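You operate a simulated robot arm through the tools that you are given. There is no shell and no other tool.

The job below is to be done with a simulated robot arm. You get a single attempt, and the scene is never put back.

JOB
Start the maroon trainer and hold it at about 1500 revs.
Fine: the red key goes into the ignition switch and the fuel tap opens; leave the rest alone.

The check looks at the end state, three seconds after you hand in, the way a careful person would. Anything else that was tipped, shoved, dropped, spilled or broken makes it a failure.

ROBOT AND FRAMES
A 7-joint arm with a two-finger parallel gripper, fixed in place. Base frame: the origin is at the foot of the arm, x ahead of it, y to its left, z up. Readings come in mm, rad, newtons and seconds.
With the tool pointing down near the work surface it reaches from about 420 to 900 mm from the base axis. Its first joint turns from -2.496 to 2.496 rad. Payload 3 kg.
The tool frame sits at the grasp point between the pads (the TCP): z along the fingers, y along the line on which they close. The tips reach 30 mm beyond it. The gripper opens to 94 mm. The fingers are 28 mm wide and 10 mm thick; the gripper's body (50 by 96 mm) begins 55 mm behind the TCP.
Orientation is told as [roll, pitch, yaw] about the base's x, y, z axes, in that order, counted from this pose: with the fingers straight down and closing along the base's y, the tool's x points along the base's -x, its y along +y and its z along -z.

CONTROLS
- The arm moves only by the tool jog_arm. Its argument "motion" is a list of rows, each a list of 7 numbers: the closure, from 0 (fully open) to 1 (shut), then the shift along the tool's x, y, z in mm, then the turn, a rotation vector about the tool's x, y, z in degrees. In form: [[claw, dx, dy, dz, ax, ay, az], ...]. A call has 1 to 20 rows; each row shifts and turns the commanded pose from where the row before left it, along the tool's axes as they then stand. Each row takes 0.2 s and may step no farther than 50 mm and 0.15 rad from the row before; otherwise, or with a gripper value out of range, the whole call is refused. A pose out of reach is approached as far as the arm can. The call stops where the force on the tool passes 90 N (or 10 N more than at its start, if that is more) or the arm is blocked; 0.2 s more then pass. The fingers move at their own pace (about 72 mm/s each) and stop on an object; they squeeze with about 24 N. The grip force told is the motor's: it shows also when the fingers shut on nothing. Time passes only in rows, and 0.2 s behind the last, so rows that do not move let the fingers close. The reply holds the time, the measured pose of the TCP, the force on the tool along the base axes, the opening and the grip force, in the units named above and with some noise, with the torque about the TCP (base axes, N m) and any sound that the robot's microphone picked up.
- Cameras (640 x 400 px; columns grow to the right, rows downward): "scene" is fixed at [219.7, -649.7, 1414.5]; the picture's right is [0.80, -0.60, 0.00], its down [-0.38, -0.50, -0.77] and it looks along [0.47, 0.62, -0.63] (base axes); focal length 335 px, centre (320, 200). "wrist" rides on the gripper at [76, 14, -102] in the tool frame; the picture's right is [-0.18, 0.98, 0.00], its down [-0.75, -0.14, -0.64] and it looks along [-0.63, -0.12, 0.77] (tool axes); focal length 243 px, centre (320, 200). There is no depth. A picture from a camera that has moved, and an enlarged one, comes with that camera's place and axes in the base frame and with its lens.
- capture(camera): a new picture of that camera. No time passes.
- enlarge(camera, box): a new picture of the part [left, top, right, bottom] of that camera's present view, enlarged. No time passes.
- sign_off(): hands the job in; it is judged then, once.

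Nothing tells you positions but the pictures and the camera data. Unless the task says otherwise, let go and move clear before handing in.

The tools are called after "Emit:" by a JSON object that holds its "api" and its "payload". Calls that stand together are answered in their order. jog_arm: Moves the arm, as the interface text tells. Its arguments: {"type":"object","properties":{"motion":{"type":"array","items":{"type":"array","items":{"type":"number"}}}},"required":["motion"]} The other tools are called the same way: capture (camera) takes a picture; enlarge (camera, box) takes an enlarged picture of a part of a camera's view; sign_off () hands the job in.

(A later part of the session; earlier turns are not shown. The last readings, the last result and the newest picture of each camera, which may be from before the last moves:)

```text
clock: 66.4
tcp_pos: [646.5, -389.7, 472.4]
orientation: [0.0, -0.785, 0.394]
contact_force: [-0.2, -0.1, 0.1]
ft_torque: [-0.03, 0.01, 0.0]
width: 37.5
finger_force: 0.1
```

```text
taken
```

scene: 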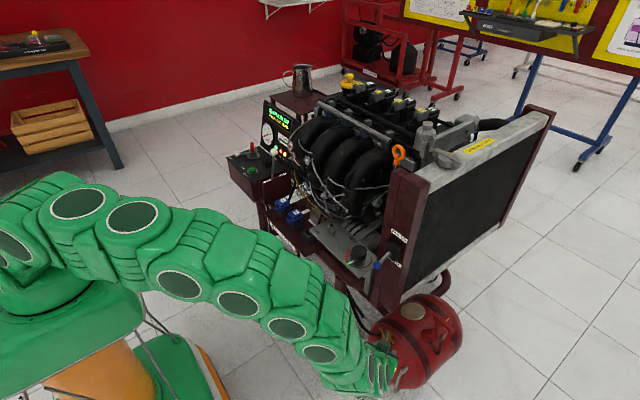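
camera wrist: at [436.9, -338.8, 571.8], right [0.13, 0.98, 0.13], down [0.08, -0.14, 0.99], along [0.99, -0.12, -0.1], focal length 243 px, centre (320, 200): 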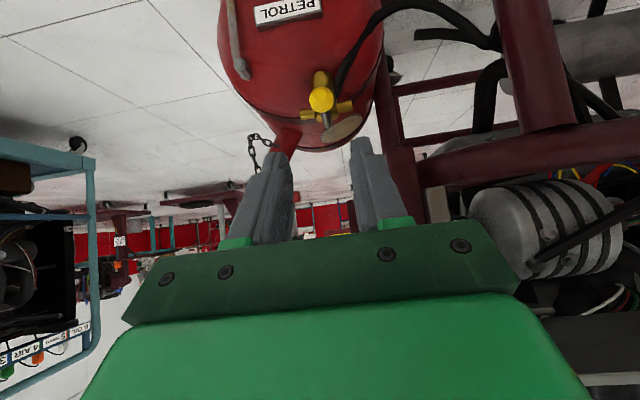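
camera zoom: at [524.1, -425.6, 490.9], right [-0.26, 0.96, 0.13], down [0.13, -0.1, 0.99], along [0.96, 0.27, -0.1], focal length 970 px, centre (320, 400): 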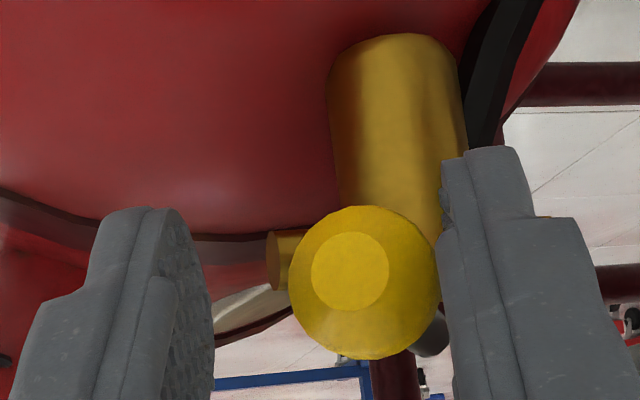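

Moving smoothly. I'll continue another 22°.

Emit:
{"api": "jog_arm", "payload": {"motion": [[0.6, -1.94, -8.39, 1.94, -5.3, 0, -5.3], [0.6, -1.94, -8.39, 1.94, -5.3, 0, -5.3], [0.6, -1.94, -8.39, 1.94, -5.3, 0, -5.3], [0.6, 0, 0, 0, 0, 0, 0]]}}

Emit:
{"api": "enlarge", "payload": {"camera": "wrist", "box": [240, 100, 400, 200]}}

Emit:
{"api": "capture", "payload": {"camera": "wrist"}}

Emit:
{"api": "enlarge", "payload": {"camera": "scene", "box": [340, 280, 452, 350]}}

```text
clock: 67.4
tcp_pos: [665.9, -408.0, 472.1]
orientation: [0.002, -0.785, 0.785]
contact_force: [-0.7, 0.5, 0.9]
ft_torque: [-0.02, -0.03, -0.02]
width: 37.7
finger_force: 0.2
```

```text
4.00 times, centred on (320, 150) of wrist
camera zoom: at [567.2, -486.5, 491.1], right [-0.6, 0.79, 0.13], down [0.16, -0.04, 0.99], along [0.78, 0.62, -0.1], focal length 970 px, centre (320, 400)
```

zoom: 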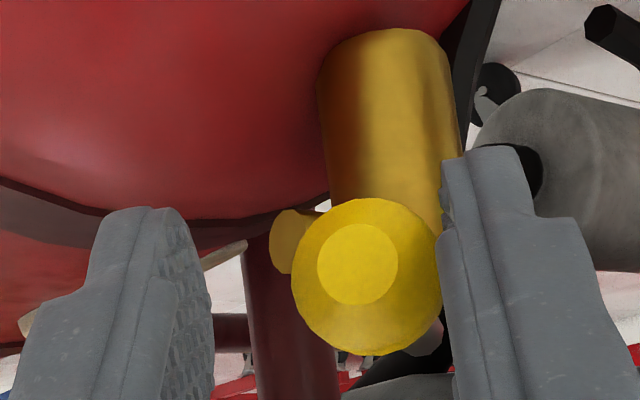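

```text
taken
camera wrist: at [567.2, -486.5, 491.1], right [-0.6, 0.79, 0.13], down [0.16, -0.04, 0.99], along [0.78, 0.62, -0.1], focal length 243 px, centre (320, 200)
```

wrist: 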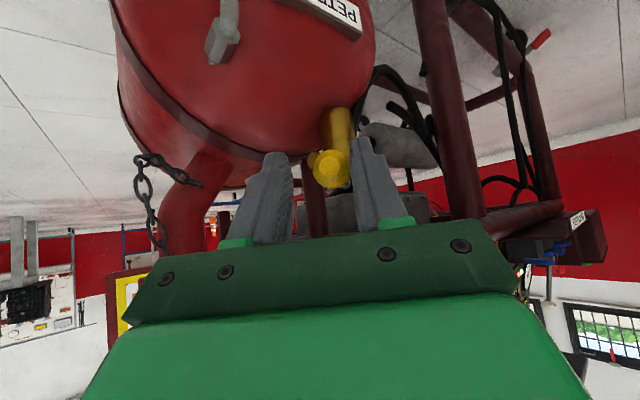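

```text
5.71 times, centred on (396, 315) of scene
camera zoom: at [219.7, -649.7, 1414.5], right [0.8, -0.6, 0.0], down [-0.38, -0.5, -0.77], along [0.47, 0.62, -0.63], focal length 1913 px, centre (-114, -457)
```

zoom: 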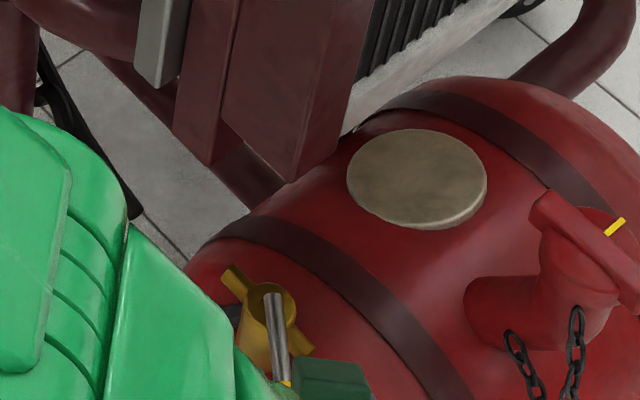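

Lever is past 50°. I'll continue the swing another 22° and check clearance.

Emit:
{"api": "jog_arm", "payload": {"motion": [[0.6, -1.94, -8.39, 1.94, -5.3, 0, -5.3], [0.6, -1.94, -8.39, 1.94, -5.3, 0, -5.3], [0.6, -1.94, -8.39, 1.94, -5.3, 0, -5.3], [0.6, 0, 0, 0, 0, 0, 0]]}}

Emit:
{"api": "capture", "payload": {"camera": "wrist"}}

Emit:
{"api": "enlarge", "payload": {"camera": "scene", "box": [340, 290, 452, 360]}}

```text
clock: 68.4
tcp_pos: [670.4, -399.4, 523.6]
orientation: [0.0, -0.785, 1.179]
contact_force: [0.8, -0.1, 0.5]
ft_torque: [0.01, 0.01, 0.0]
width: 37.9
finger_force: 0.1
out of reach, approached as far as the arm can: row 2, 3
```

```text
taken
camera wrist: at [608.7, -511.5, 541.4], right [-0.86, 0.5, 0.13], down [0.16, 0.02, 0.99], along [0.49, 0.87, -0.1], focal length 243 px, centre (320, 200)
```

wrist: 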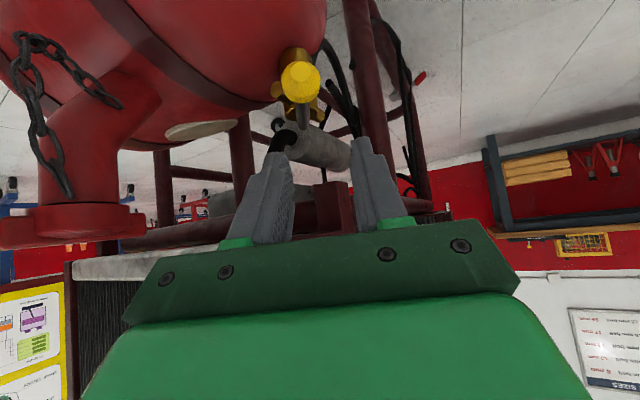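

```text
5.71 times, centred on (396, 325) of scene
camera zoom: at [219.7, -649.7, 1414.5], right [0.8, -0.6, 0.0], down [-0.38, -0.5, -0.77], along [0.47, 0.62, -0.63], focal length 1913 px, centre (-114, -514)
```

zoom: 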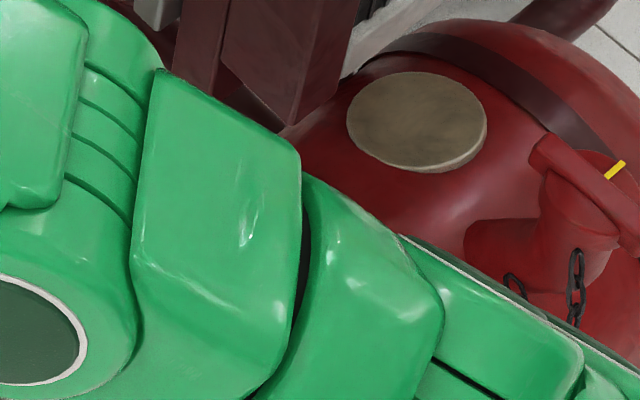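

That last step was out of reach and the arm lifted off; the lever now stands at about 63°, ball near (673, -402, 463). I'll rise, turn back to yaw 0, and then push the ball in +x with closed fingertips.

Emit:
{"api": "jog_arm", "payload": {"motion": [[0.6, -15, 0, -15, 0, 0, 0], [0.6, -25, 0, -25, 0, 0, 0], [0.6, -25, 0, -25, 0, 0, 0], [0.6, -10, 0, -10, 0, 0, 0], [0.6, 0, 0, 0, 0, 0, 0]]}}

Emit:
{"api": "capture", "payload": {"camera": "scene"}}

```text
clock: 69.6
tcp_pos: [667.9, -399.6, 628.9]
orientation: [0.001, -0.786, 1.177]
contact_force: [-0.4, -0.3, -0.3]
ft_torque: [-0.01, 0.0, -0.04]
width: 37.2
finger_force: 0.0
```

```text
taken
```

scene: 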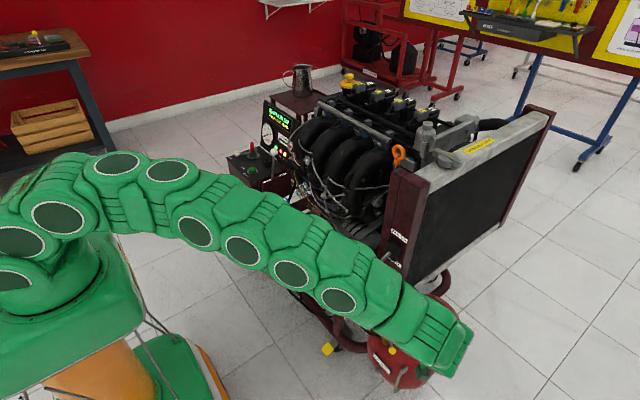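

Now I turn back to yaw 0 in the air.

Emit:
{"api": "jog_arm", "payload": {"motion": [[0.8, 0, 0, -20, 5.3, 0, 5.3], [0.8, 0, 0, -20, 5.3, 0, 5.3], [0.8, 0, 0, -20, 5.3, 0, 5.3], [1, 0, 0, 0, 5.3, 0, 5.3], [1, 0, 0, 0, 5.3, 0, 5.3], [1, 0, 0, 0, 5.3, 0, 5.3], [1, 0, 0, 0, 5.3, 0, 5.3], [1, 0, 0, 0, 5.3, 0, 5.3], [1, 0, 0, 0, 5.3, 0, 5.3], [1, 0, 0, 0, 0, 0, 0]]}}

Emit:
{"api": "capture", "payload": {"camera": "wrist"}}

Emit:
{"api": "enlarge", "payload": {"camera": "scene", "box": [350, 310, 430, 360]}}

```text
clock: 71.8
tcp_pos: [648.8, -435.8, 671.8]
orientation: [0.002, -0.782, -0.002]
contact_force: [-1.0, -0.9, 0.3]
ft_torque: [0.03, -0.03, 0.03]
width: 0.1
finger_force: 23.8
```

```text
taken
camera wrist: at [522.9, -421.2, 689.4], right [0.13, 0.98, 0.13], down [0.08, -0.14, 0.99], along [0.99, -0.12, -0.1], focal length 243 px, centre (320, 200)
```

wrist: 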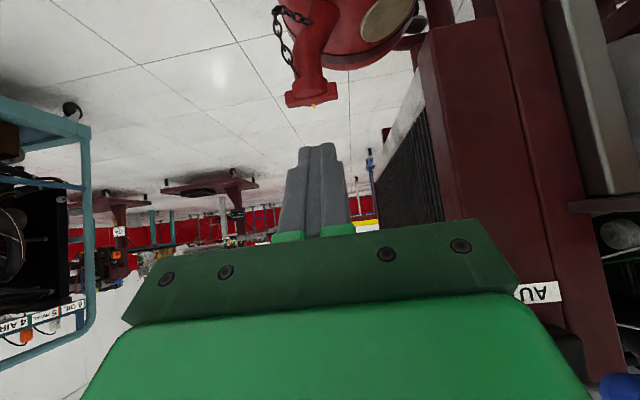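

```text
8.00 times, centred on (390, 335) of scene
camera zoom: at [219.7, -649.7, 1414.5], right [0.8, -0.6, 0.0], down [-0.38, -0.5, -0.77], along [0.47, 0.62, -0.63], focal length 2679 px, centre (-240, -880)
```

zoom: 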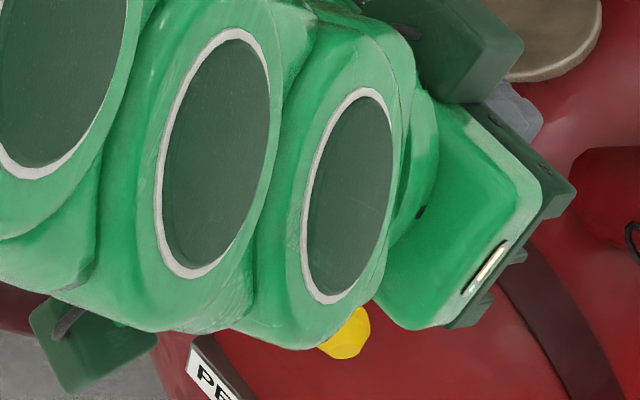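

I'll move back and down to just behind (-x side of) the ball with fingers closed.

Emit:
{"api": "jog_arm", "payload": {"motion": [[1, 40.3, 11.3, 12.5, 0, 0, 0], [1, 40.3, 11.3, 12.5, 0, 0, 0], [1, 40.3, 11.3, 12.5, 0, 0, 0], [1, 11, 0, 28, 0, 0, 0], [1, 11, 0, 28, 0, 0, 0], [1, 0, 0, 0, 0, 0, 0]]}}

Emit:
{"api": "capture", "payload": {"camera": "wrist"}}

Emit:
{"api": "enlarge", "payload": {"camera": "wrist", "box": [250, 60, 410, 160]}}

Emit:
{"api": "enlarge", "payload": {"camera": "scene", "box": [350, 310, 430, 360]}}

```text
clock: 73.2
tcp_pos: [614.3, -404.1, 505.3]
orientation: [0.0, -0.784, -0.002]
contact_force: [-0.2, 0.0, 0.1]
ft_torque: [-0.01, 0.0, -0.01]
width: 0.2
finger_force: 24.2
```

```text
taken
camera wrist: at [488.5, -389.4, 523.1], right [0.13, 0.98, 0.13], down [0.08, -0.14, 0.99], along [0.99, -0.12, -0.1], focal length 243 px, centre (320, 200)
```

wrist: 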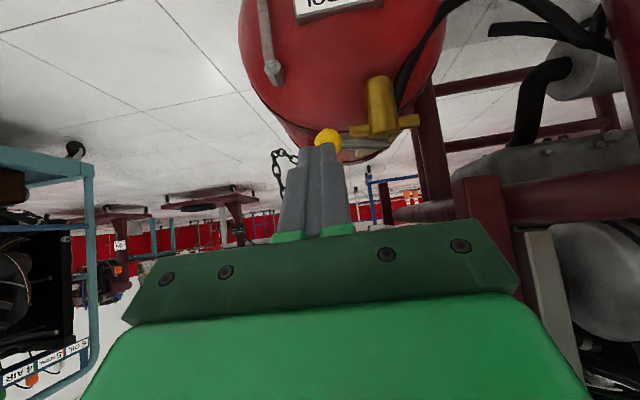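

```text
4.00 times, centred on (330, 110) of wrist
camera zoom: at [488.5, -389.4, 523.1], right [0.13, 0.98, 0.13], down [0.08, -0.14, 0.99], along [0.99, -0.12, -0.1], focal length 970 px, centre (280, 560)
```

zoom: 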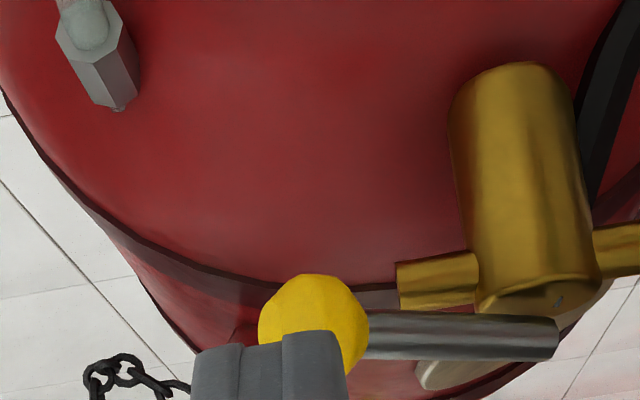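

```text
8.00 times, centred on (390, 335) of scene
camera zoom: at [219.7, -649.7, 1414.5], right [0.8, -0.6, 0.0], down [-0.38, -0.5, -0.77], along [0.47, 0.62, -0.63], focal length 2679 px, centre (-240, -880)
```

zoom: 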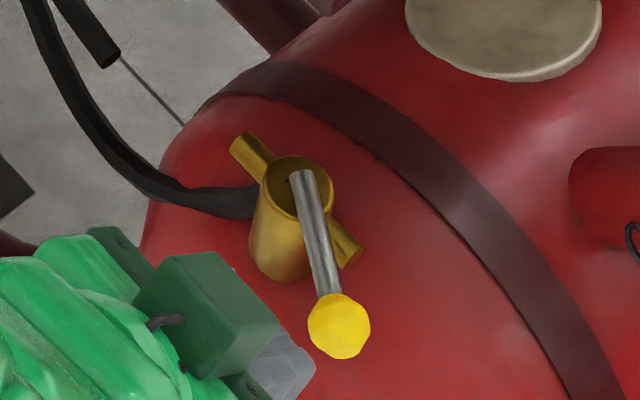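

The ball is at about (671.5, -398.5, 463), lever at 60°. I'll bring the closed tips level behind it and then push in +x in small steps.

Emit:
{"api": "jog_arm", "payload": {"motion": [[1, 4.8, 1, 17.1, 0, 0, 0], [1, 4.8, 1, 17.1, 0, 0, 0], [1, -3.5, 0, 3.5, 0, 0, 0], [1, -3.5, 0, 3.5, 0, 0, 0], [1, -3.5, 0, 3.5, 0, 0, 0], [1, 0, 0, 0, 0, 0, 0]]}}

Emit:
{"api": "enlarge", "payload": {"camera": "wrist", "box": [250, 80, 410, 180]}}

Emit:
{"api": "enlarge", "payload": {"camera": "scene", "box": [350, 310, 430, 360]}}

```text
clock: 74.6
tcp_pos: [647.2, -400.6, 473.1]
orientation: [0.001, -0.785, 0.002]
contact_force: [0.2, 0.4, -0.3]
ft_torque: [0.01, -0.02, -0.01]
width: 0.0
finger_force: 23.7
```

```text
4.00 times, centred on (330, 130) of wrist
camera zoom: at [520.8, -386.1, 492.0], right [0.13, 0.98, 0.13], down [0.08, -0.14, 0.99], along [0.99, -0.12, -0.1], focal length 970 px, centre (280, 480)
```

zoom: 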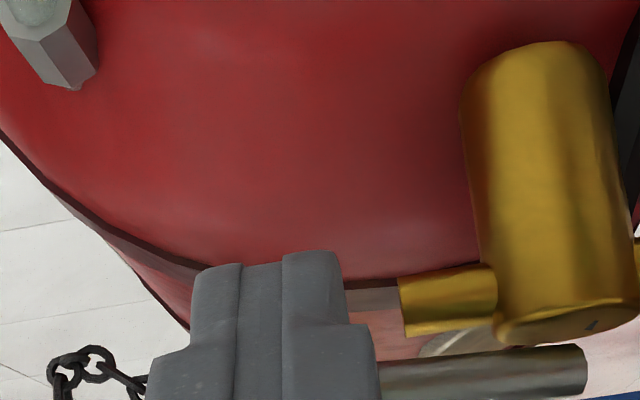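

```text
8.00 times, centred on (390, 335) of scene
camera zoom: at [219.7, -649.7, 1414.5], right [0.8, -0.6, 0.0], down [-0.38, -0.5, -0.77], along [0.47, 0.62, -0.63], focal length 2679 px, centre (-240, -880)
```

zoom: 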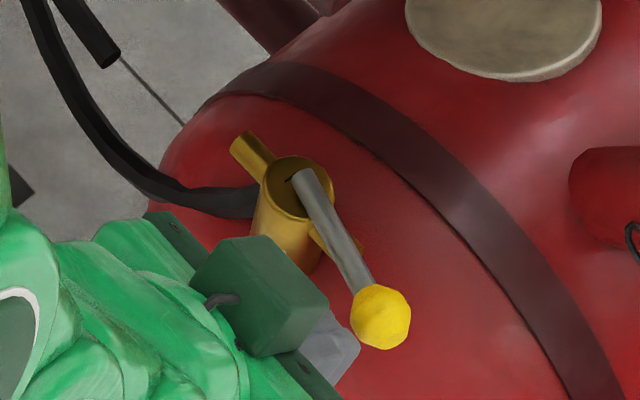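

It pushes easily. I continue until it lines up with the pipe or meets its stop.

Emit:
{"api": "jog_arm", "payload": {"motion": [[1, -3, 0, 3, 0, 0, 0], [1, -3, 0, 3, 0, 0, 0], [1, -2.5, 0, 2.5, 0, 0, 0], [1, 0, 0, 0, 0, 0, 0]]}}

Emit:
{"api": "enlarge", "payload": {"camera": "scene", "box": [350, 310, 430, 360]}}

Emit:
{"api": "enlarge", "payload": {"camera": "wrist", "box": [250, 80, 410, 180]}}

```text
clock: 75.6
tcp_pos: [658.6, -399.6, 473.6]
orientation: [0.002, -0.785, -0.002]
contact_force: [0.0, 0.8, -0.9]
ft_torque: [0.04, -0.02, 0.03]
width: 0.0
finger_force: 24.0
```

```text
8.00 times, centred on (390, 335) of scene
camera zoom: at [219.7, -649.7, 1414.5], right [0.8, -0.6, 0.0], down [-0.38, -0.5, -0.77], along [0.47, 0.62, -0.63], focal length 2679 px, centre (-240, -880)
```

zoom: 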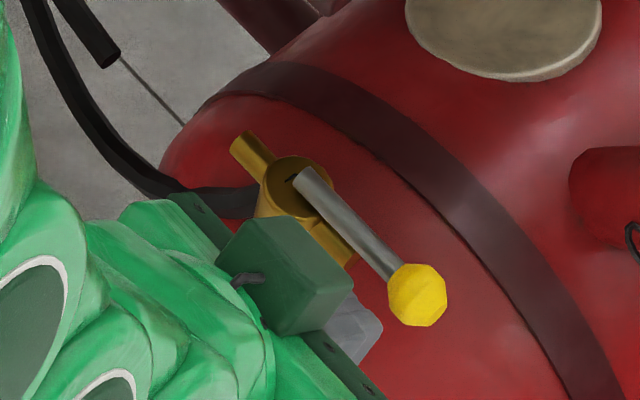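

```text
4.00 times, centred on (330, 130) of wrist
camera zoom: at [532.5, -386.0, 491.7], right [0.13, 0.98, 0.13], down [0.08, -0.14, 0.99], along [0.99, -0.12, -0.1], focal length 970 px, centre (280, 480)
```

zoom: 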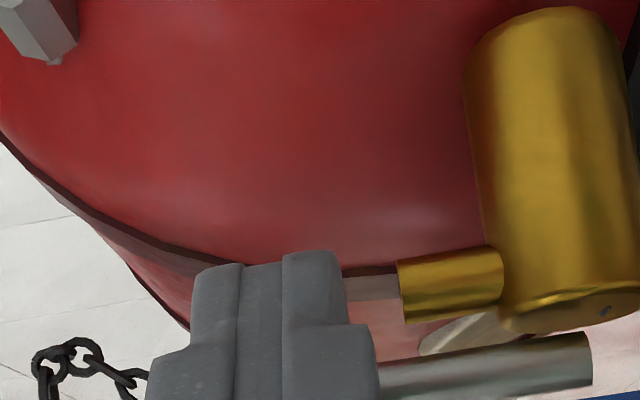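

The lever now looks parallel to the pipe stubs. I'll nudge 5 mm more to confirm it's against its stop.

Emit:
{"api": "jog_arm", "payload": {"motion": [[1, -1.8, 0, 1.8, 0, 0, 0], [1, -1.8, 0, 1.8, 0, 0, 0], [1, 0, 0, 0, 0, 0, 0]]}}

Emit:
{"api": "enlarge", "payload": {"camera": "scene", "box": [350, 310, 430, 360]}}

```text
clock: 76.4
tcp_pos: [664.4, -398.2, 472.7]
orientation: [0.001, -0.787, 0.001]
contact_force: [-5.3, 1.3, -0.6]
ft_torque: [0.0, 0.05, -0.02]
width: 0.3
finger_force: 23.5
```

```text
8.00 times, centred on (390, 335) of scene
camera zoom: at [219.7, -649.7, 1414.5], right [0.8, -0.6, 0.0], down [-0.38, -0.5, -0.77], along [0.47, 0.62, -0.63], focal length 2679 px, centre (-240, -880)
```

zoom: 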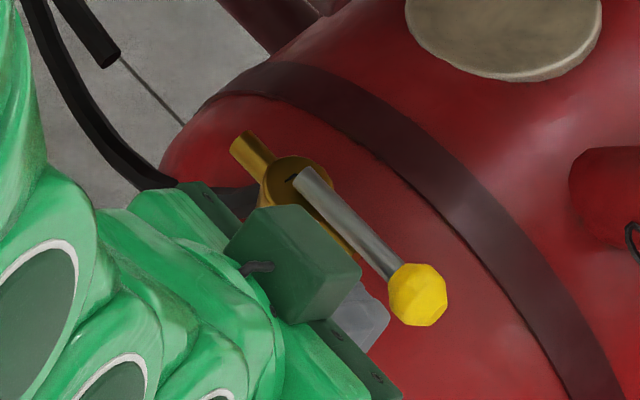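

The lever is at its stop in line with the pipe: the tap is open. I'll back away and rise the way I came.

Emit:
{"api": "jog_arm", "payload": {"motion": [[1, 10, 0, -10, 0, 0, 0], [1, 20, 0, -20, 0, 0, 0], [1, 10, 0, -30, 0, 0, 0], [1, 0, 0, -40, 0, 0, 0], [1, -25, 0, -33, 0, 0, 0], [1, -25, 3, -33, 0, 0, 0], [1, -27, 5, -33, 0, 0, 0], [1, -27, 5, -33, 0, 0, 0], [1, -27, 5, -33, 0, 0, 0], [1, -27, 5, -33, 0, 0, 0], [1, -27, 5, -33, 0, 0, 0], [1, -27, 5, -33, 0, 0, 0], [1, 0, 0, 0, 0, 0, 0]]}}

Emit:
{"api": "capture", "payload": {"camera": "scene"}}

Emit:
{"api": "enlarge", "payload": {"camera": "scene", "box": [340, 300, 436, 360]}}

```text
clock: 79.2
tcp_pos: [528.9, -368.3, 850.3]
orientation: [0.0, -0.785, 0.001]
contact_force: [1.2, -0.3, -1.0]
ft_torque: [0.0, 0.03, -0.03]
width: 0.0
finger_force: 23.7
```

```text
taken
```

scene: 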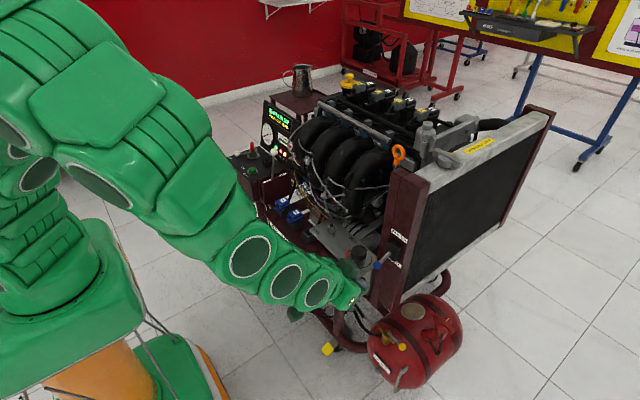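

```text
6.67 times, centred on (388, 330) of scene
camera zoom: at [219.7, -649.7, 1414.5], right [0.8, -0.6, 0.0], down [-0.38, -0.5, -0.77], along [0.47, 0.62, -0.63], focal length 2232 px, centre (-133, -667)
```

zoom: 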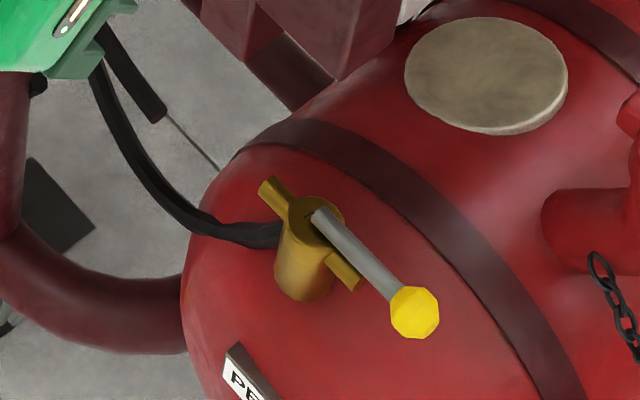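

The tap is clearly open. I'll rise, return the gripper to vertical, and travel back to the control box.

Emit:
{"api": "jog_arm", "payload": {"motion": [[1, -30, 0, -30, 0, 0, 0], [1, -30, 0, -30, 0, 0, 0], [1, -30, 0, -30, 0, 0, 0], [1, 0, 30, 0, 0, 7.5, 0], [1, 0, 30, 0, 0, 7.5, 0], [1, 0, 30, 0, 0, 7.5, 0], [1, 0, 30, 0, 0, 7.5, 0], [1, 0, 30, 0, 0, 7.5, 0], [1, 0, 30, 0, 0, 7.5, 0], [1, 0, 45, 0, 0, 0, 0], [1, 0, 45, 0, 0, 0, 0], [1, 0, 45, 0, 0, 0, 0], [1, 0, 45, 0, 0, 0, 0], [1, 0, 45, 0, 0, 0, 0], [1, 0, 45, 0, 0, 0, 0], [1, 0, 45, 0, 0, 0, 0], [1, 0, 0, 0, 0, 0, 0]]}}

Emit:
{"api": "capture", "payload": {"camera": "scene"}}

```text
clock: 82.8
tcp_pos: [525.9, 130.5, 977.3]
orientation: [0.0, -0.001, -0.001]
contact_force: [-0.7, 0.4, -0.7]
ft_torque: [0.0, -0.01, 0.0]
width: 0.0
finger_force: 24.1
```

```text
taken
```

scene: 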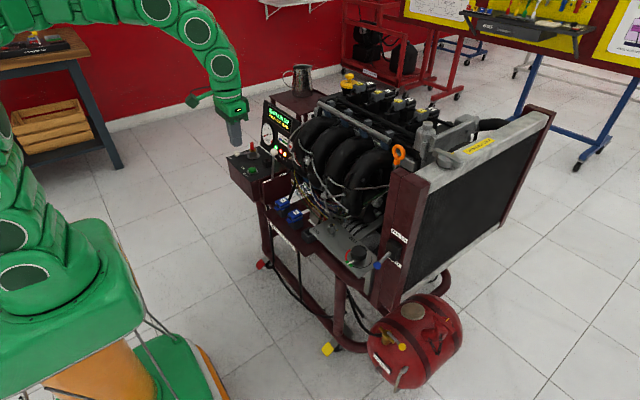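

Back near the box. I'll move nearer to the throttle to see its position between FULL and IDLE.

Emit:
{"api": "jog_arm", "payload": {"motion": [[1, 0, 40, 0, 0, 0, 0], [1, 0, 40, 10, 0, 0, 0], [1, 0, 40, 20, 0, 0, 0], [1, 0, 40, 30, 0, 0, 0], [1, 0, 40, 30, 0, 0, 0], [1, 0, 0, 30, 0, 0, 0], [1, 0, 0, 0, 0, 0, 0]]}}

Emit:
{"api": "capture", "payload": {"camera": "wrist"}}

Emit:
{"api": "enlarge", "payload": {"camera": "wrist", "box": [240, 60, 400, 160]}}

Emit:
{"api": "enlarge", "payload": {"camera": "scene", "box": [250, 140, 314, 200]}}

```text
clock: 84.4
tcp_pos: [502.2, 274.1, 847.1]
orientation: [0.002, -0.001, 0.002]
contact_force: [-0.6, 0.7, -0.2]
ft_torque: [0.05, 0.01, 0.0]
width: 0.2
finger_force: 24.1
out of reach, approached as far as the arm can: row 3, 4, 5
```

```text
taken
camera wrist: at [425.9, 287.6, 949.3], right [0.18, 0.98, 0.0], down [0.75, -0.14, 0.64], along [0.63, -0.12, -0.77], focal length 243 px, centre (320, 200)
```

wrist: 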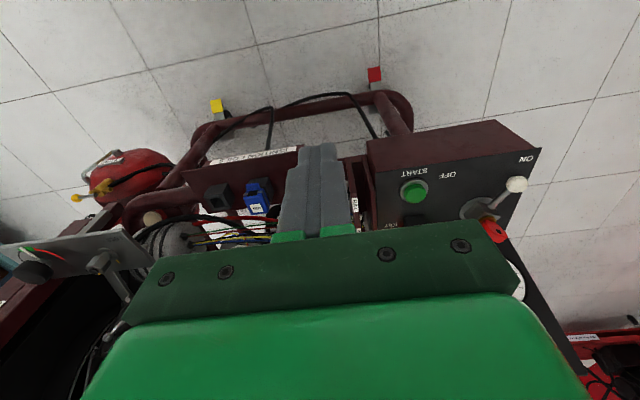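

```text
4.00 times, centred on (320, 110) of wrist
camera zoom: at [425.9, 287.6, 949.3], right [0.18, 0.98, 0.0], down [0.75, -0.14, 0.64], along [0.63, -0.12, -0.77], focal length 970 px, centre (320, 560)
```

zoom: 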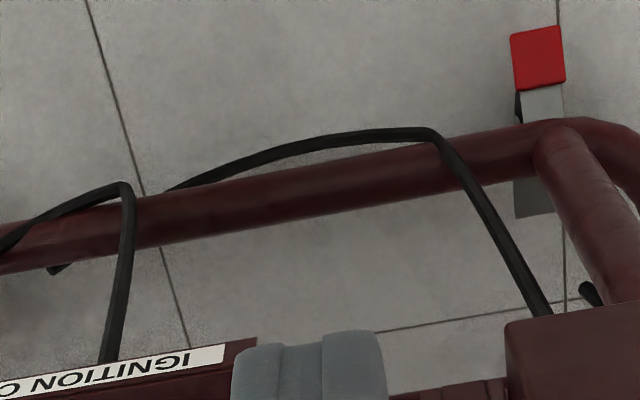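

```text
6.67 times, centred on (282, 170) of scene
camera zoom: at [219.7, -649.7, 1414.5], right [0.8, -0.6, 0.0], down [-0.38, -0.5, -0.77], along [0.47, 0.62, -0.63], focal length 2232 px, centre (573, 400)
```

zoom: 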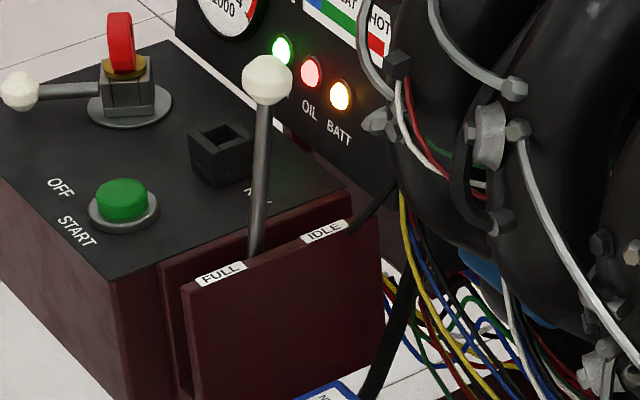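

I'll shift out over the throttle with the fingers open to get a clear view between them.

Emit:
{"api": "jog_arm", "payload": {"motion": [[0.3, -20, 5, -30, 0, 0, 0], [0.3, -35, 8, -20, 0, 0, 0], [0.3, -35, 8, 0, 0, 0, 0], [0.3, -35, 8, 0, 0, 0, 0], [0.3, -25, 8, 0, 0, 0, 0], [0.3, 0, 0, 0, 0, 0, 0]]}}

Emit:
{"api": "capture", "payload": {"camera": "wrist"}}

Emit:
{"api": "enlarge", "payload": {"camera": "wrist", "box": [240, 80, 400, 180]}}

Emit:
{"api": "enlarge", "payload": {"camera": "wrist", "box": [280, 90, 360, 140]}}

```text
clock: 85.8
tcp_pos: [585.5, 217.5, 876.7]
orientation: [0.007, -0.003, 0.003]
contact_force: [-0.4, -0.5, 0.1]
ft_torque: [-0.02, -0.01, -0.01]
width: 65.7
finger_force: 0.1
out of reach, approached as far as the arm can: row 1, 2, 3, 4, 5
```

```text
taken
camera wrist: at [509.7, 229.9, 978.1], right [0.18, 0.98, 0.01], down [0.75, -0.14, 0.64], along [0.63, -0.11, -0.76], focal length 243 px, centre (320, 200)
```

wrist: 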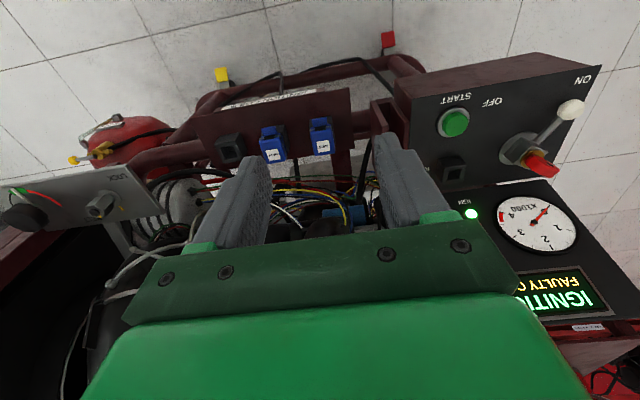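

```text
4.00 times, centred on (320, 130) of wrist
camera zoom: at [509.7, 229.9, 978.1], right [0.18, 0.98, 0.01], down [0.75, -0.14, 0.64], along [0.63, -0.11, -0.76], focal length 970 px, centre (320, 480)
```

zoom: 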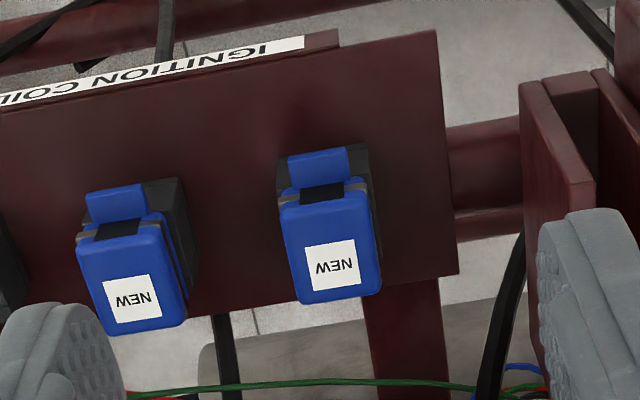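

```text
8.00 times, centred on (320, 115) of wrist
camera zoom: at [509.7, 229.9, 978.1], right [0.18, 0.98, 0.01], down [0.75, -0.14, 0.64], along [0.63, -0.11, -0.76], focal length 1941 px, centre (320, 880)
```

zoom: 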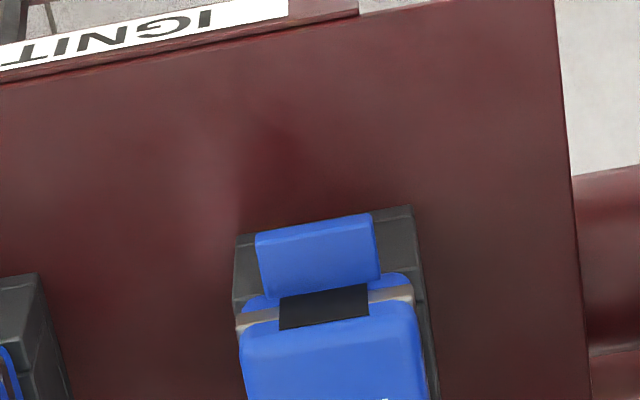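

The arm seems to be near a joint limit in this folded posture. I'll rise and move outward first to get back to a comfortable configuration.

Emit:
{"api": "jog_arm", "payload": {"motion": [[0.3, -10, 0, -30, 0, 0, 0], [0.3, -15, 0, -35, 0, 0, 0], [0.3, -15, 0, -35, 0, 0, 0], [0.3, -20, 0, -30, 0, 0, 0], [0.3, 0, 0, 0, 0, 0, 0]]}}

Emit:
{"api": "capture", "payload": {"camera": "scene"}}

```text
clock: 87.0
tcp_pos: [581.5, 202.0, 952.5]
orientation: [0.002, -0.001, 0.002]
contact_force: [0.4, -0.5, -0.3]
ft_torque: [-0.02, -0.01, -0.01]
width: 65.9
finger_force: 0.3
out of reach, approached as far as the arm can: row 1, 2, 3, 4
```

```text
taken
```

scene: 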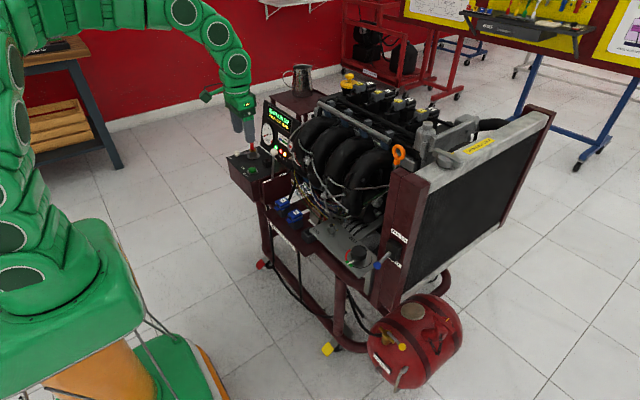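

Still clipped, so probably a wrist joint is at its limit for this yaw. I'll test turning the yaw each way to see which direction frees it.

Emit:
{"api": "jog_arm", "payload": {"motion": [[0.3, 0, 0, 0, 0, 0, -7.5], [0.3, 0, 0, 0, 0, 0, -7.5], [0.3, 0, 0, 0, 0, 0, 0]]}}

```text
clock: 87.8
tcp_pos: [583.3, 202.2, 952.7]
orientation: [0.0, 0.002, 0.262]
contact_force: [-0.2, -0.2, 0.8]
ft_torque: [0.01, 0.01, 0.01]
width: 65.9
finger_force: 0.1
```

Yaw +15° is fine. Now I test moving outward from here.

Emit:
{"api": "jog_arm", "payload": {"motion": [[0.3, -20, 0, 0, 0, 0, -7.5], [0.3, -20, 0, 0, 0, 0, -7.5], [0.3, -20, 5, 0, 0, 0, 0], [0.3, 0, 0, 0, 0, 0, 0]]}}

```text
clock: 88.8
tcp_pos: [634.9, 229.4, 953.8]
orientation: [0.0, -0.002, 0.524]
contact_force: [-0.1, 0.3, -0.2]
ft_torque: [-0.03, -0.01, 0.01]
width: 65.7
finger_force: 0.2
```

That works at yaw 30°. I'll carry on at this yaw to a viewing point near the throttle.

Emit:
{"api": "jog_arm", "payload": {"motion": [[0.3, -16, 20, 18, 0, 0, 0], [0.3, -16, 20, 18, 0, 0, 0], [0.3, -16, 20, 18, 0, 0, 0], [0.3, -15, 19, 20, 0, 0, 0], [0.3, 0, 0, 0, 0, 0, 0]]}}

Emit:
{"api": "capture", "payload": {"camera": "wrist"}}

Emit:
{"api": "enlarge", "payload": {"camera": "wrist", "box": [200, 80, 360, 180]}}

```text
clock: 90.0
tcp_pos: [650.2, 328.0, 879.8]
orientation: [0.001, -0.001, 0.523]
contact_force: [-0.1, -0.3, -0.3]
ft_torque: [0.01, 0.0, 0.0]
width: 65.8
finger_force: 0.0
```

```text
taken
camera wrist: at [576.5, 301.5, 981.3], right [-0.33, 0.94, 0.0], down [0.72, 0.25, 0.64], along [0.61, 0.21, -0.77], focal length 243 px, centre (320, 200)
```

wrist: 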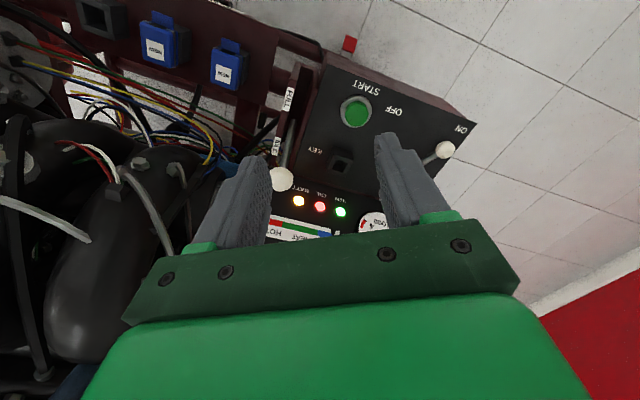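

```text
4.00 times, centred on (280, 130) of wrist
camera zoom: at [576.5, 301.5, 981.3], right [-0.33, 0.94, 0.0], down [0.72, 0.25, 0.64], along [0.61, 0.21, -0.77], focal length 970 px, centre (480, 480)
```

zoom: 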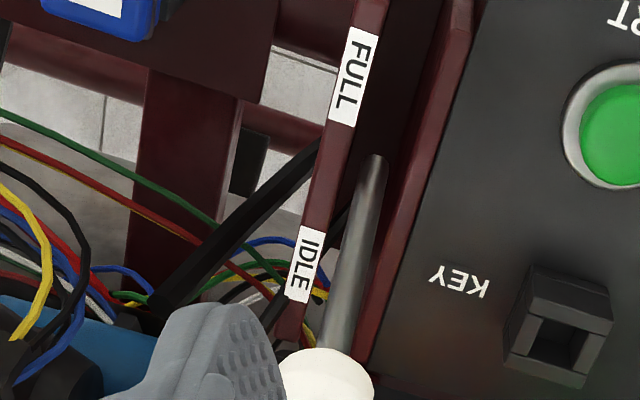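

The throttle ball is at about (733, 312, 765), tilted slightly toward IDLE. I'll start the engine first; let me fix the START button position precisely.

Emit:
{"api": "enlarge", "payload": {"camera": "wrist", "box": [310, 80, 406, 140]}}

Emit:
{"api": "enlarge", "payload": {"camera": "scene", "box": [250, 155, 282, 175]}}

```text
6.67 times, centred on (358, 110) of wrist
camera zoom: at [576.5, 301.5, 981.3], right [-0.33, 0.94, 0.0], down [0.72, 0.25, 0.64], along [0.61, 0.21, -0.77], focal length 1618 px, centre (67, 800)
```

zoom: 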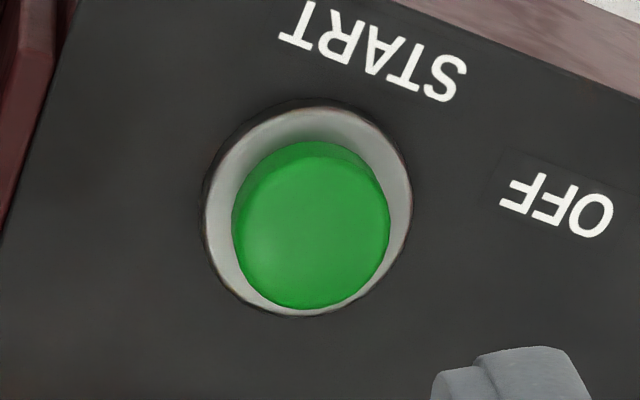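

```text
16.00 times, centred on (266, 165) of scene
camera zoom: at [219.7, -649.7, 1414.5], right [0.8, -0.6, 0.0], down [-0.38, -0.5, -0.77], along [0.47, 0.62, -0.63], focal length 5357 px, centre (1184, 760)
```

zoom: 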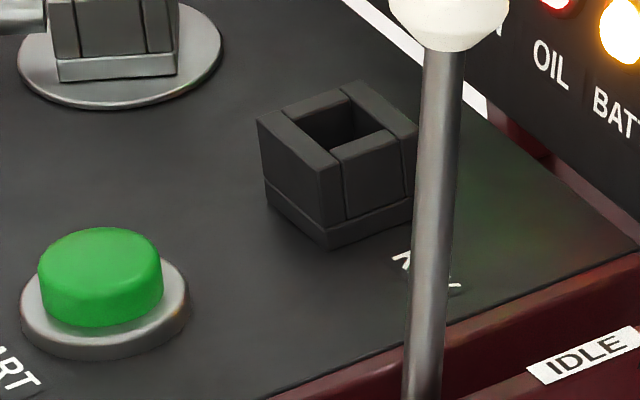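

START's top is at (669.5, 384.5, 676). I'll close the fingers and go above it.

Emit:
{"api": "jog_arm", "payload": {"motion": [[1, -15, 13, 0, 0, 0, 0], [1, -15, 13, 0, 0, 0, 0], [1, -15, 13.3, 0, 0, 0, 0], [1, 0, 0, 40, 0, 0, 0], [1, 0, 0, 40, 0, 0, 0], [1, 0, 0, 40, 0, 0, 0], [1, 0, 0, 40, 0, 0, 0], [1, 0, 0, 0, 0, 0, 0]]}}

Emit:
{"api": "capture", "payload": {"camera": "wrist"}}

Emit:
{"api": "enlarge", "payload": {"camera": "scene", "box": [230, 130, 294, 180]}}

```text
clock: 91.8
tcp_pos: [628.2, 337.6, 729.3]
orientation: [0.0, -0.002, 0.524]
contact_force: [0.9, -0.1, -0.4]
ft_torque: [0.01, -0.02, 0.01]
width: 0.0
finger_force: 23.4
out of reach, approached as far as the arm can: row 1, 2, 3, 5, 6, 7
```

```text
taken
camera wrist: at [556.5, 312.0, 831.9], right [-0.33, 0.94, 0.0], down [0.72, 0.25, 0.64], along [0.61, 0.21, -0.77], focal length 243 px, centre (320, 200)
```

wrist: 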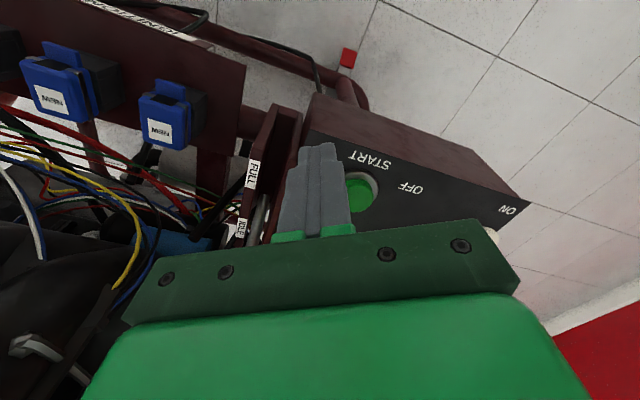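

```text
8.00 times, centred on (262, 155) of scene
camera zoom: at [219.7, -649.7, 1414.5], right [0.8, -0.6, 0.0], down [-0.38, -0.5, -0.77], along [0.47, 0.62, -0.63], focal length 2679 px, centre (784, 560)
```

zoom: 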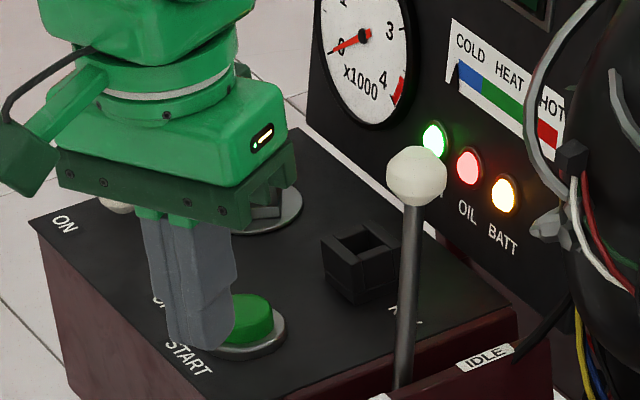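

Clipped again at this yaw. Since more positive yaw freed it before, I'll lift slightly and turn to about 60° and then try to reach START.

Emit:
{"api": "jog_arm", "payload": {"motion": [[1, 0, 0, -20, 0, 0, 0], [1, 0, 0, -20, 0, 0, -7.5], [1, 0, 0, 0, 0, 0, -7.5], [1, 0, 0, 0, 0, 0, -7.5], [1, 0, 0, 0, 0, 0, -7.5], [1, 0, 0, 0, 0, 0, 0]]}}

```text
clock: 93.2
tcp_pos: [627.8, 340.0, 769.2]
orientation: [0.001, -0.001, 1.048]
contact_force: [0.7, 0.4, 0.4]
ft_torque: [0.01, 0.01, 0.0]
width: 0.1
finger_force: 24.0
```

Yaw 60° reached without clipping. Now I move over START.

Emit:
{"api": "jog_arm", "payload": {"motion": [[1, -19.8, -4.5, 0, 0, 0, 0], [1, -19.8, -4.5, 0, 0, 0, 0], [1, -19.7, -4.7, 0, 0, 0, 0], [1, 0, 0, 0, 0, 0, 0]]}}

Emit:
{"api": "capture", "payload": {"camera": "wrist"}}

```text
clock: 94.2
tcp_pos: [672.1, 382.2, 770.3]
orientation: [0.0, -0.001, 1.048]
contact_force: [0.1, -0.2, 0.7]
ft_torque: [0.03, 0.01, -0.02]
width: 0.2
finger_force: 24.2
```

```text
taken
camera wrist: at [621.4, 323.8, 872.0], right [-0.76, 0.65, 0.0], down [0.5, 0.58, 0.64], along [0.42, 0.49, -0.77], focal length 243 px, centre (320, 200)
```

wrist: 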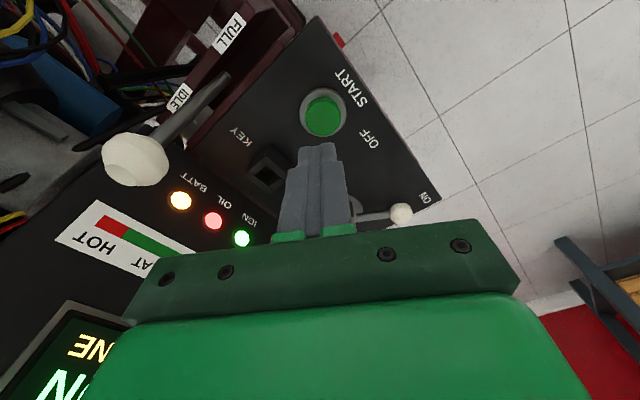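

The tip is aligned over START. I'll descend to just above it, then press in small steps.

Emit:
{"api": "jog_arm", "payload": {"motion": [[1, 0, 0, 25, 0, 0, 0], [1, 0, 0, 22, 0, 0, 0], [1, 0, 0, 9, 0, 0, 0], [1, 0, 0, 0, 0, 0, 0]]}}

Emit:
{"api": "enlarge", "payload": {"camera": "scene", "box": [230, 130, 294, 180]}}

Emit:
{"api": "enlarge", "payload": {"camera": "wrist", "box": [260, 100, 388, 180]}}

```text
clock: 95.2
tcp_pos: [671.8, 384.0, 714.7]
orientation: [0.0, 0.001, 1.047]
contact_force: [0.5, -0.6, -0.2]
ft_torque: [-0.01, -0.03, 0.03]
width: 0.1
finger_force: 24.5
```

```text
8.00 times, centred on (262, 155) of scene
camera zoom: at [219.7, -649.7, 1414.5], right [0.8, -0.6, 0.0], down [-0.38, -0.5, -0.77], along [0.47, 0.62, -0.63], focal length 2679 px, centre (784, 560)
```

zoom: 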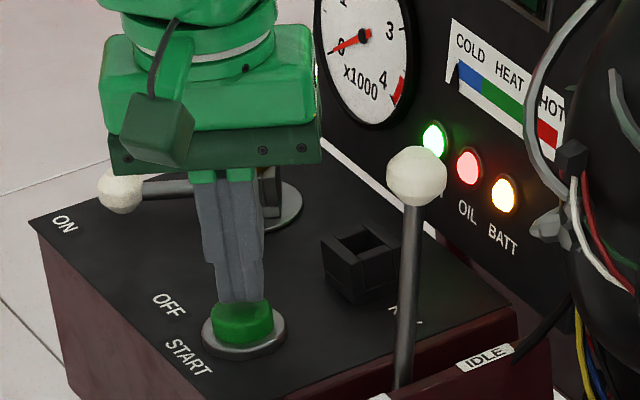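

```text
5.00 times, centred on (324, 140) of wrist
camera zoom: at [621.1, 323.6, 816.4], right [-0.76, 0.65, 0.0], down [0.5, 0.58, 0.64], along [0.42, 0.49, -0.77], focal length 1213 px, centre (300, 500)
```

zoom: 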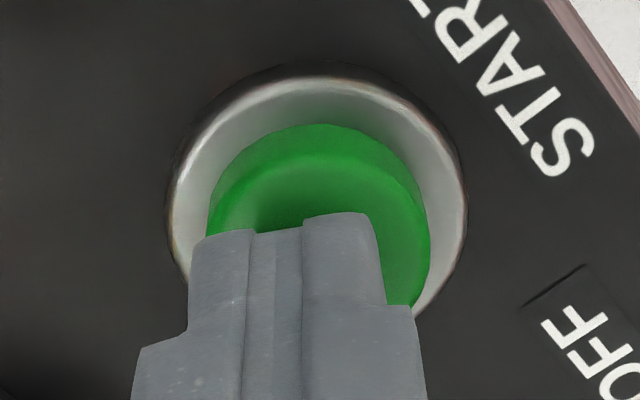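

Slightly off-centre; I'll shift 3 mm and press down in small steps, then hold and watch for the engine.

Emit:
{"api": "jog_arm", "payload": {"motion": [[1, 0, 3, 3, 0, 0, 0], [1, 0, 0, 3, 0, 0, 0], [1, 0, 0, 3, 0, 0, 0], [1, 0, 0, 2, 0, 0, 0], [1, 0, 0, 0, 0, 0, 0]]}}

Emit:
{"api": "enlarge", "payload": {"camera": "scene", "box": [240, 95, 320, 155]}}

```text
clock: 96.4
tcp_pos: [668.6, 385.0, 702.5]
orientation: [0.0, 0.0, 1.048]
contact_force: [-1.4, 0.1, 3.0]
ft_torque: [-0.03, 0.0, 0.03]
width: 0.0
finger_force: 24.4
heard: click
```

```text
6.67 times, centred on (280, 125) of scene
camera zoom: at [219.7, -649.7, 1414.5], right [0.8, -0.6, 0.0], down [-0.38, -0.5, -0.77], along [0.47, 0.62, -0.63], focal length 2232 px, centre (587, 700)
```

zoom: 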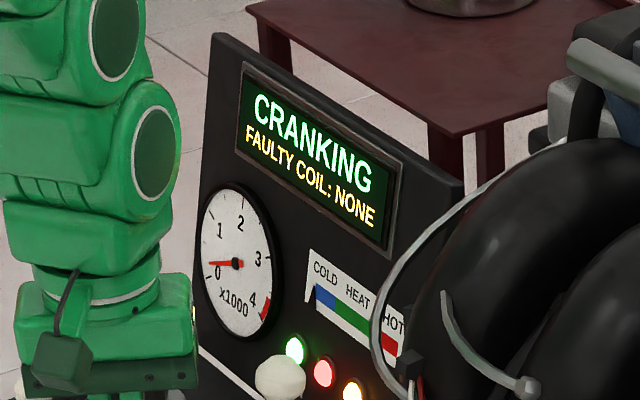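

It clicked and the display says CRANKING. I'll hold the button a bit longer.

Emit:
{"api": "jog_arm", "payload": {"motion": [[1, 0, 0, 0, 0, 0, 0], [1, 0, 0, 0, 0, 0, 0], [1, 0, 0, 0, 0, 0, 0]]}}

Emit:
{"api": "enlarge", "payload": {"camera": "scene", "box": [240, 95, 320, 155]}}

```text
clock: 97.2
tcp_pos: [669.0, 384.1, 702.8]
orientation: [0.0, -0.001, 1.048]
contact_force: [-1.0, 0.7, 3.5]
ft_torque: [0.01, 0.03, -0.05]
width: 0.2
finger_force: 24.1
```

```text
6.67 times, centred on (280, 125) of scene
camera zoom: at [219.7, -649.7, 1414.5], right [0.8, -0.6, 0.0], down [-0.38, -0.5, -0.77], along [0.47, 0.62, -0.63], focal length 2232 px, centre (587, 700)
```

zoom: 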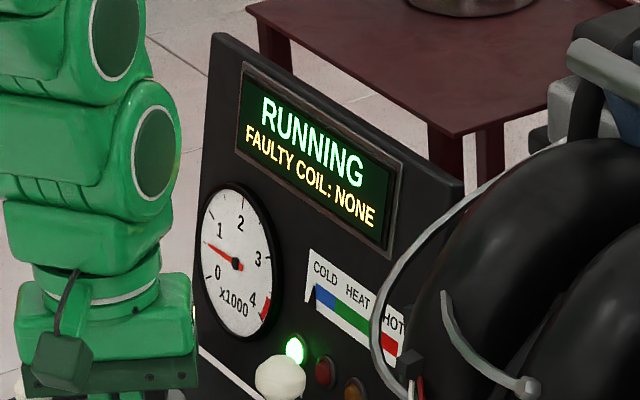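

The engine is RUNNING, with the oil and battery lamps out. I'll release the button and read the tachometer.

Emit:
{"api": "jog_arm", "payload": {"motion": [[1, 0, 0, -10, 0, 0, 0], [1, 0, 0, -30, 0, 0, 0], [1, 0, 0, -30, 0, 0, 0], [1, 0, 0, -30, 0, 0, 0], [1, 0, 0, 0, 0, 0, 0]]}}

Emit:
{"api": "enlarge", "payload": {"camera": "scene", "box": [255, 110, 295, 150]}}

Emit:
{"api": "enlarge", "payload": {"camera": "scene", "box": [235, 95, 315, 185]}}

```text
clock: 98.4
tcp_pos: [668.7, 386.0, 801.8]
orientation: [0.002, 0.0, 1.046]
contact_force: [-0.6, 0.5, 0.1]
ft_torque: [-0.05, 0.02, 0.0]
width: 0.0
finger_force: 23.7
```

```text
10.00 times, centred on (275, 130) of scene
camera zoom: at [219.7, -649.7, 1414.5], right [0.8, -0.6, 0.0], down [-0.38, -0.5, -0.77], along [0.47, 0.62, -0.63], focal length 3348 px, centre (770, 900)
```

zoom: 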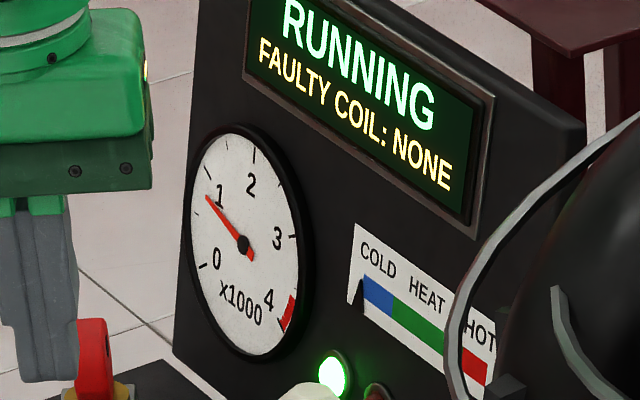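

```text
4.44 times, centred on (275, 140) of scene
camera zoom: at [219.7, -649.7, 1414.5], right [0.8, -0.6, 0.0], down [-0.38, -0.5, -0.77], along [0.47, 0.62, -0.63], focal length 1488 px, centre (520, 467)
```

zoom: 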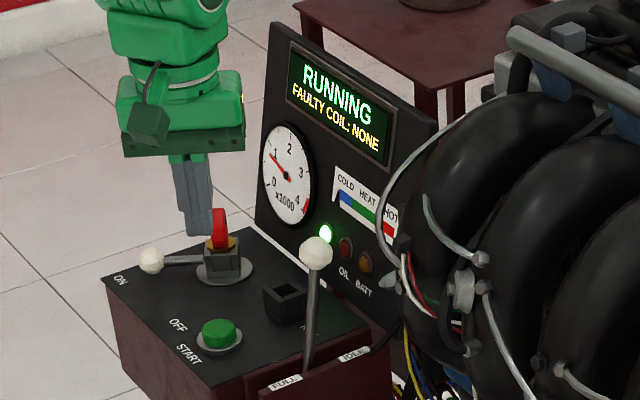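

Engine runs at roughly 900-1000 now. I'll zoom on the dial to read it accurately.

Emit:
{"api": "enlarge", "payload": {"camera": "scene", "box": [270, 119, 290, 149]}}

Emit:
{"api": "capture", "payload": {"camera": "wrist"}}

```text
13.33 times, centred on (280, 134) of scene
camera zoom: at [219.7, -649.7, 1414.5], right [0.8, -0.6, 0.0], down [-0.38, -0.5, -0.77], along [0.47, 0.62, -0.63], focal length 4464 px, centre (853, 1080)
```

zoom: 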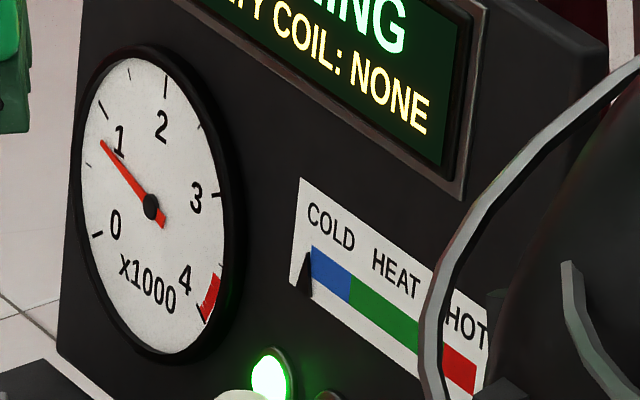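

```text
taken
camera wrist: at [617.8, 326.6, 903.8], right [-0.76, 0.65, 0.0], down [0.5, 0.58, 0.64], along [0.42, 0.49, -0.77], focal length 243 px, centre (320, 200)
```

wrist: 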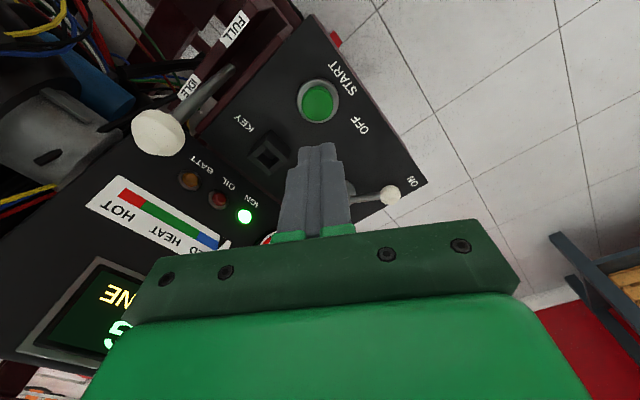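

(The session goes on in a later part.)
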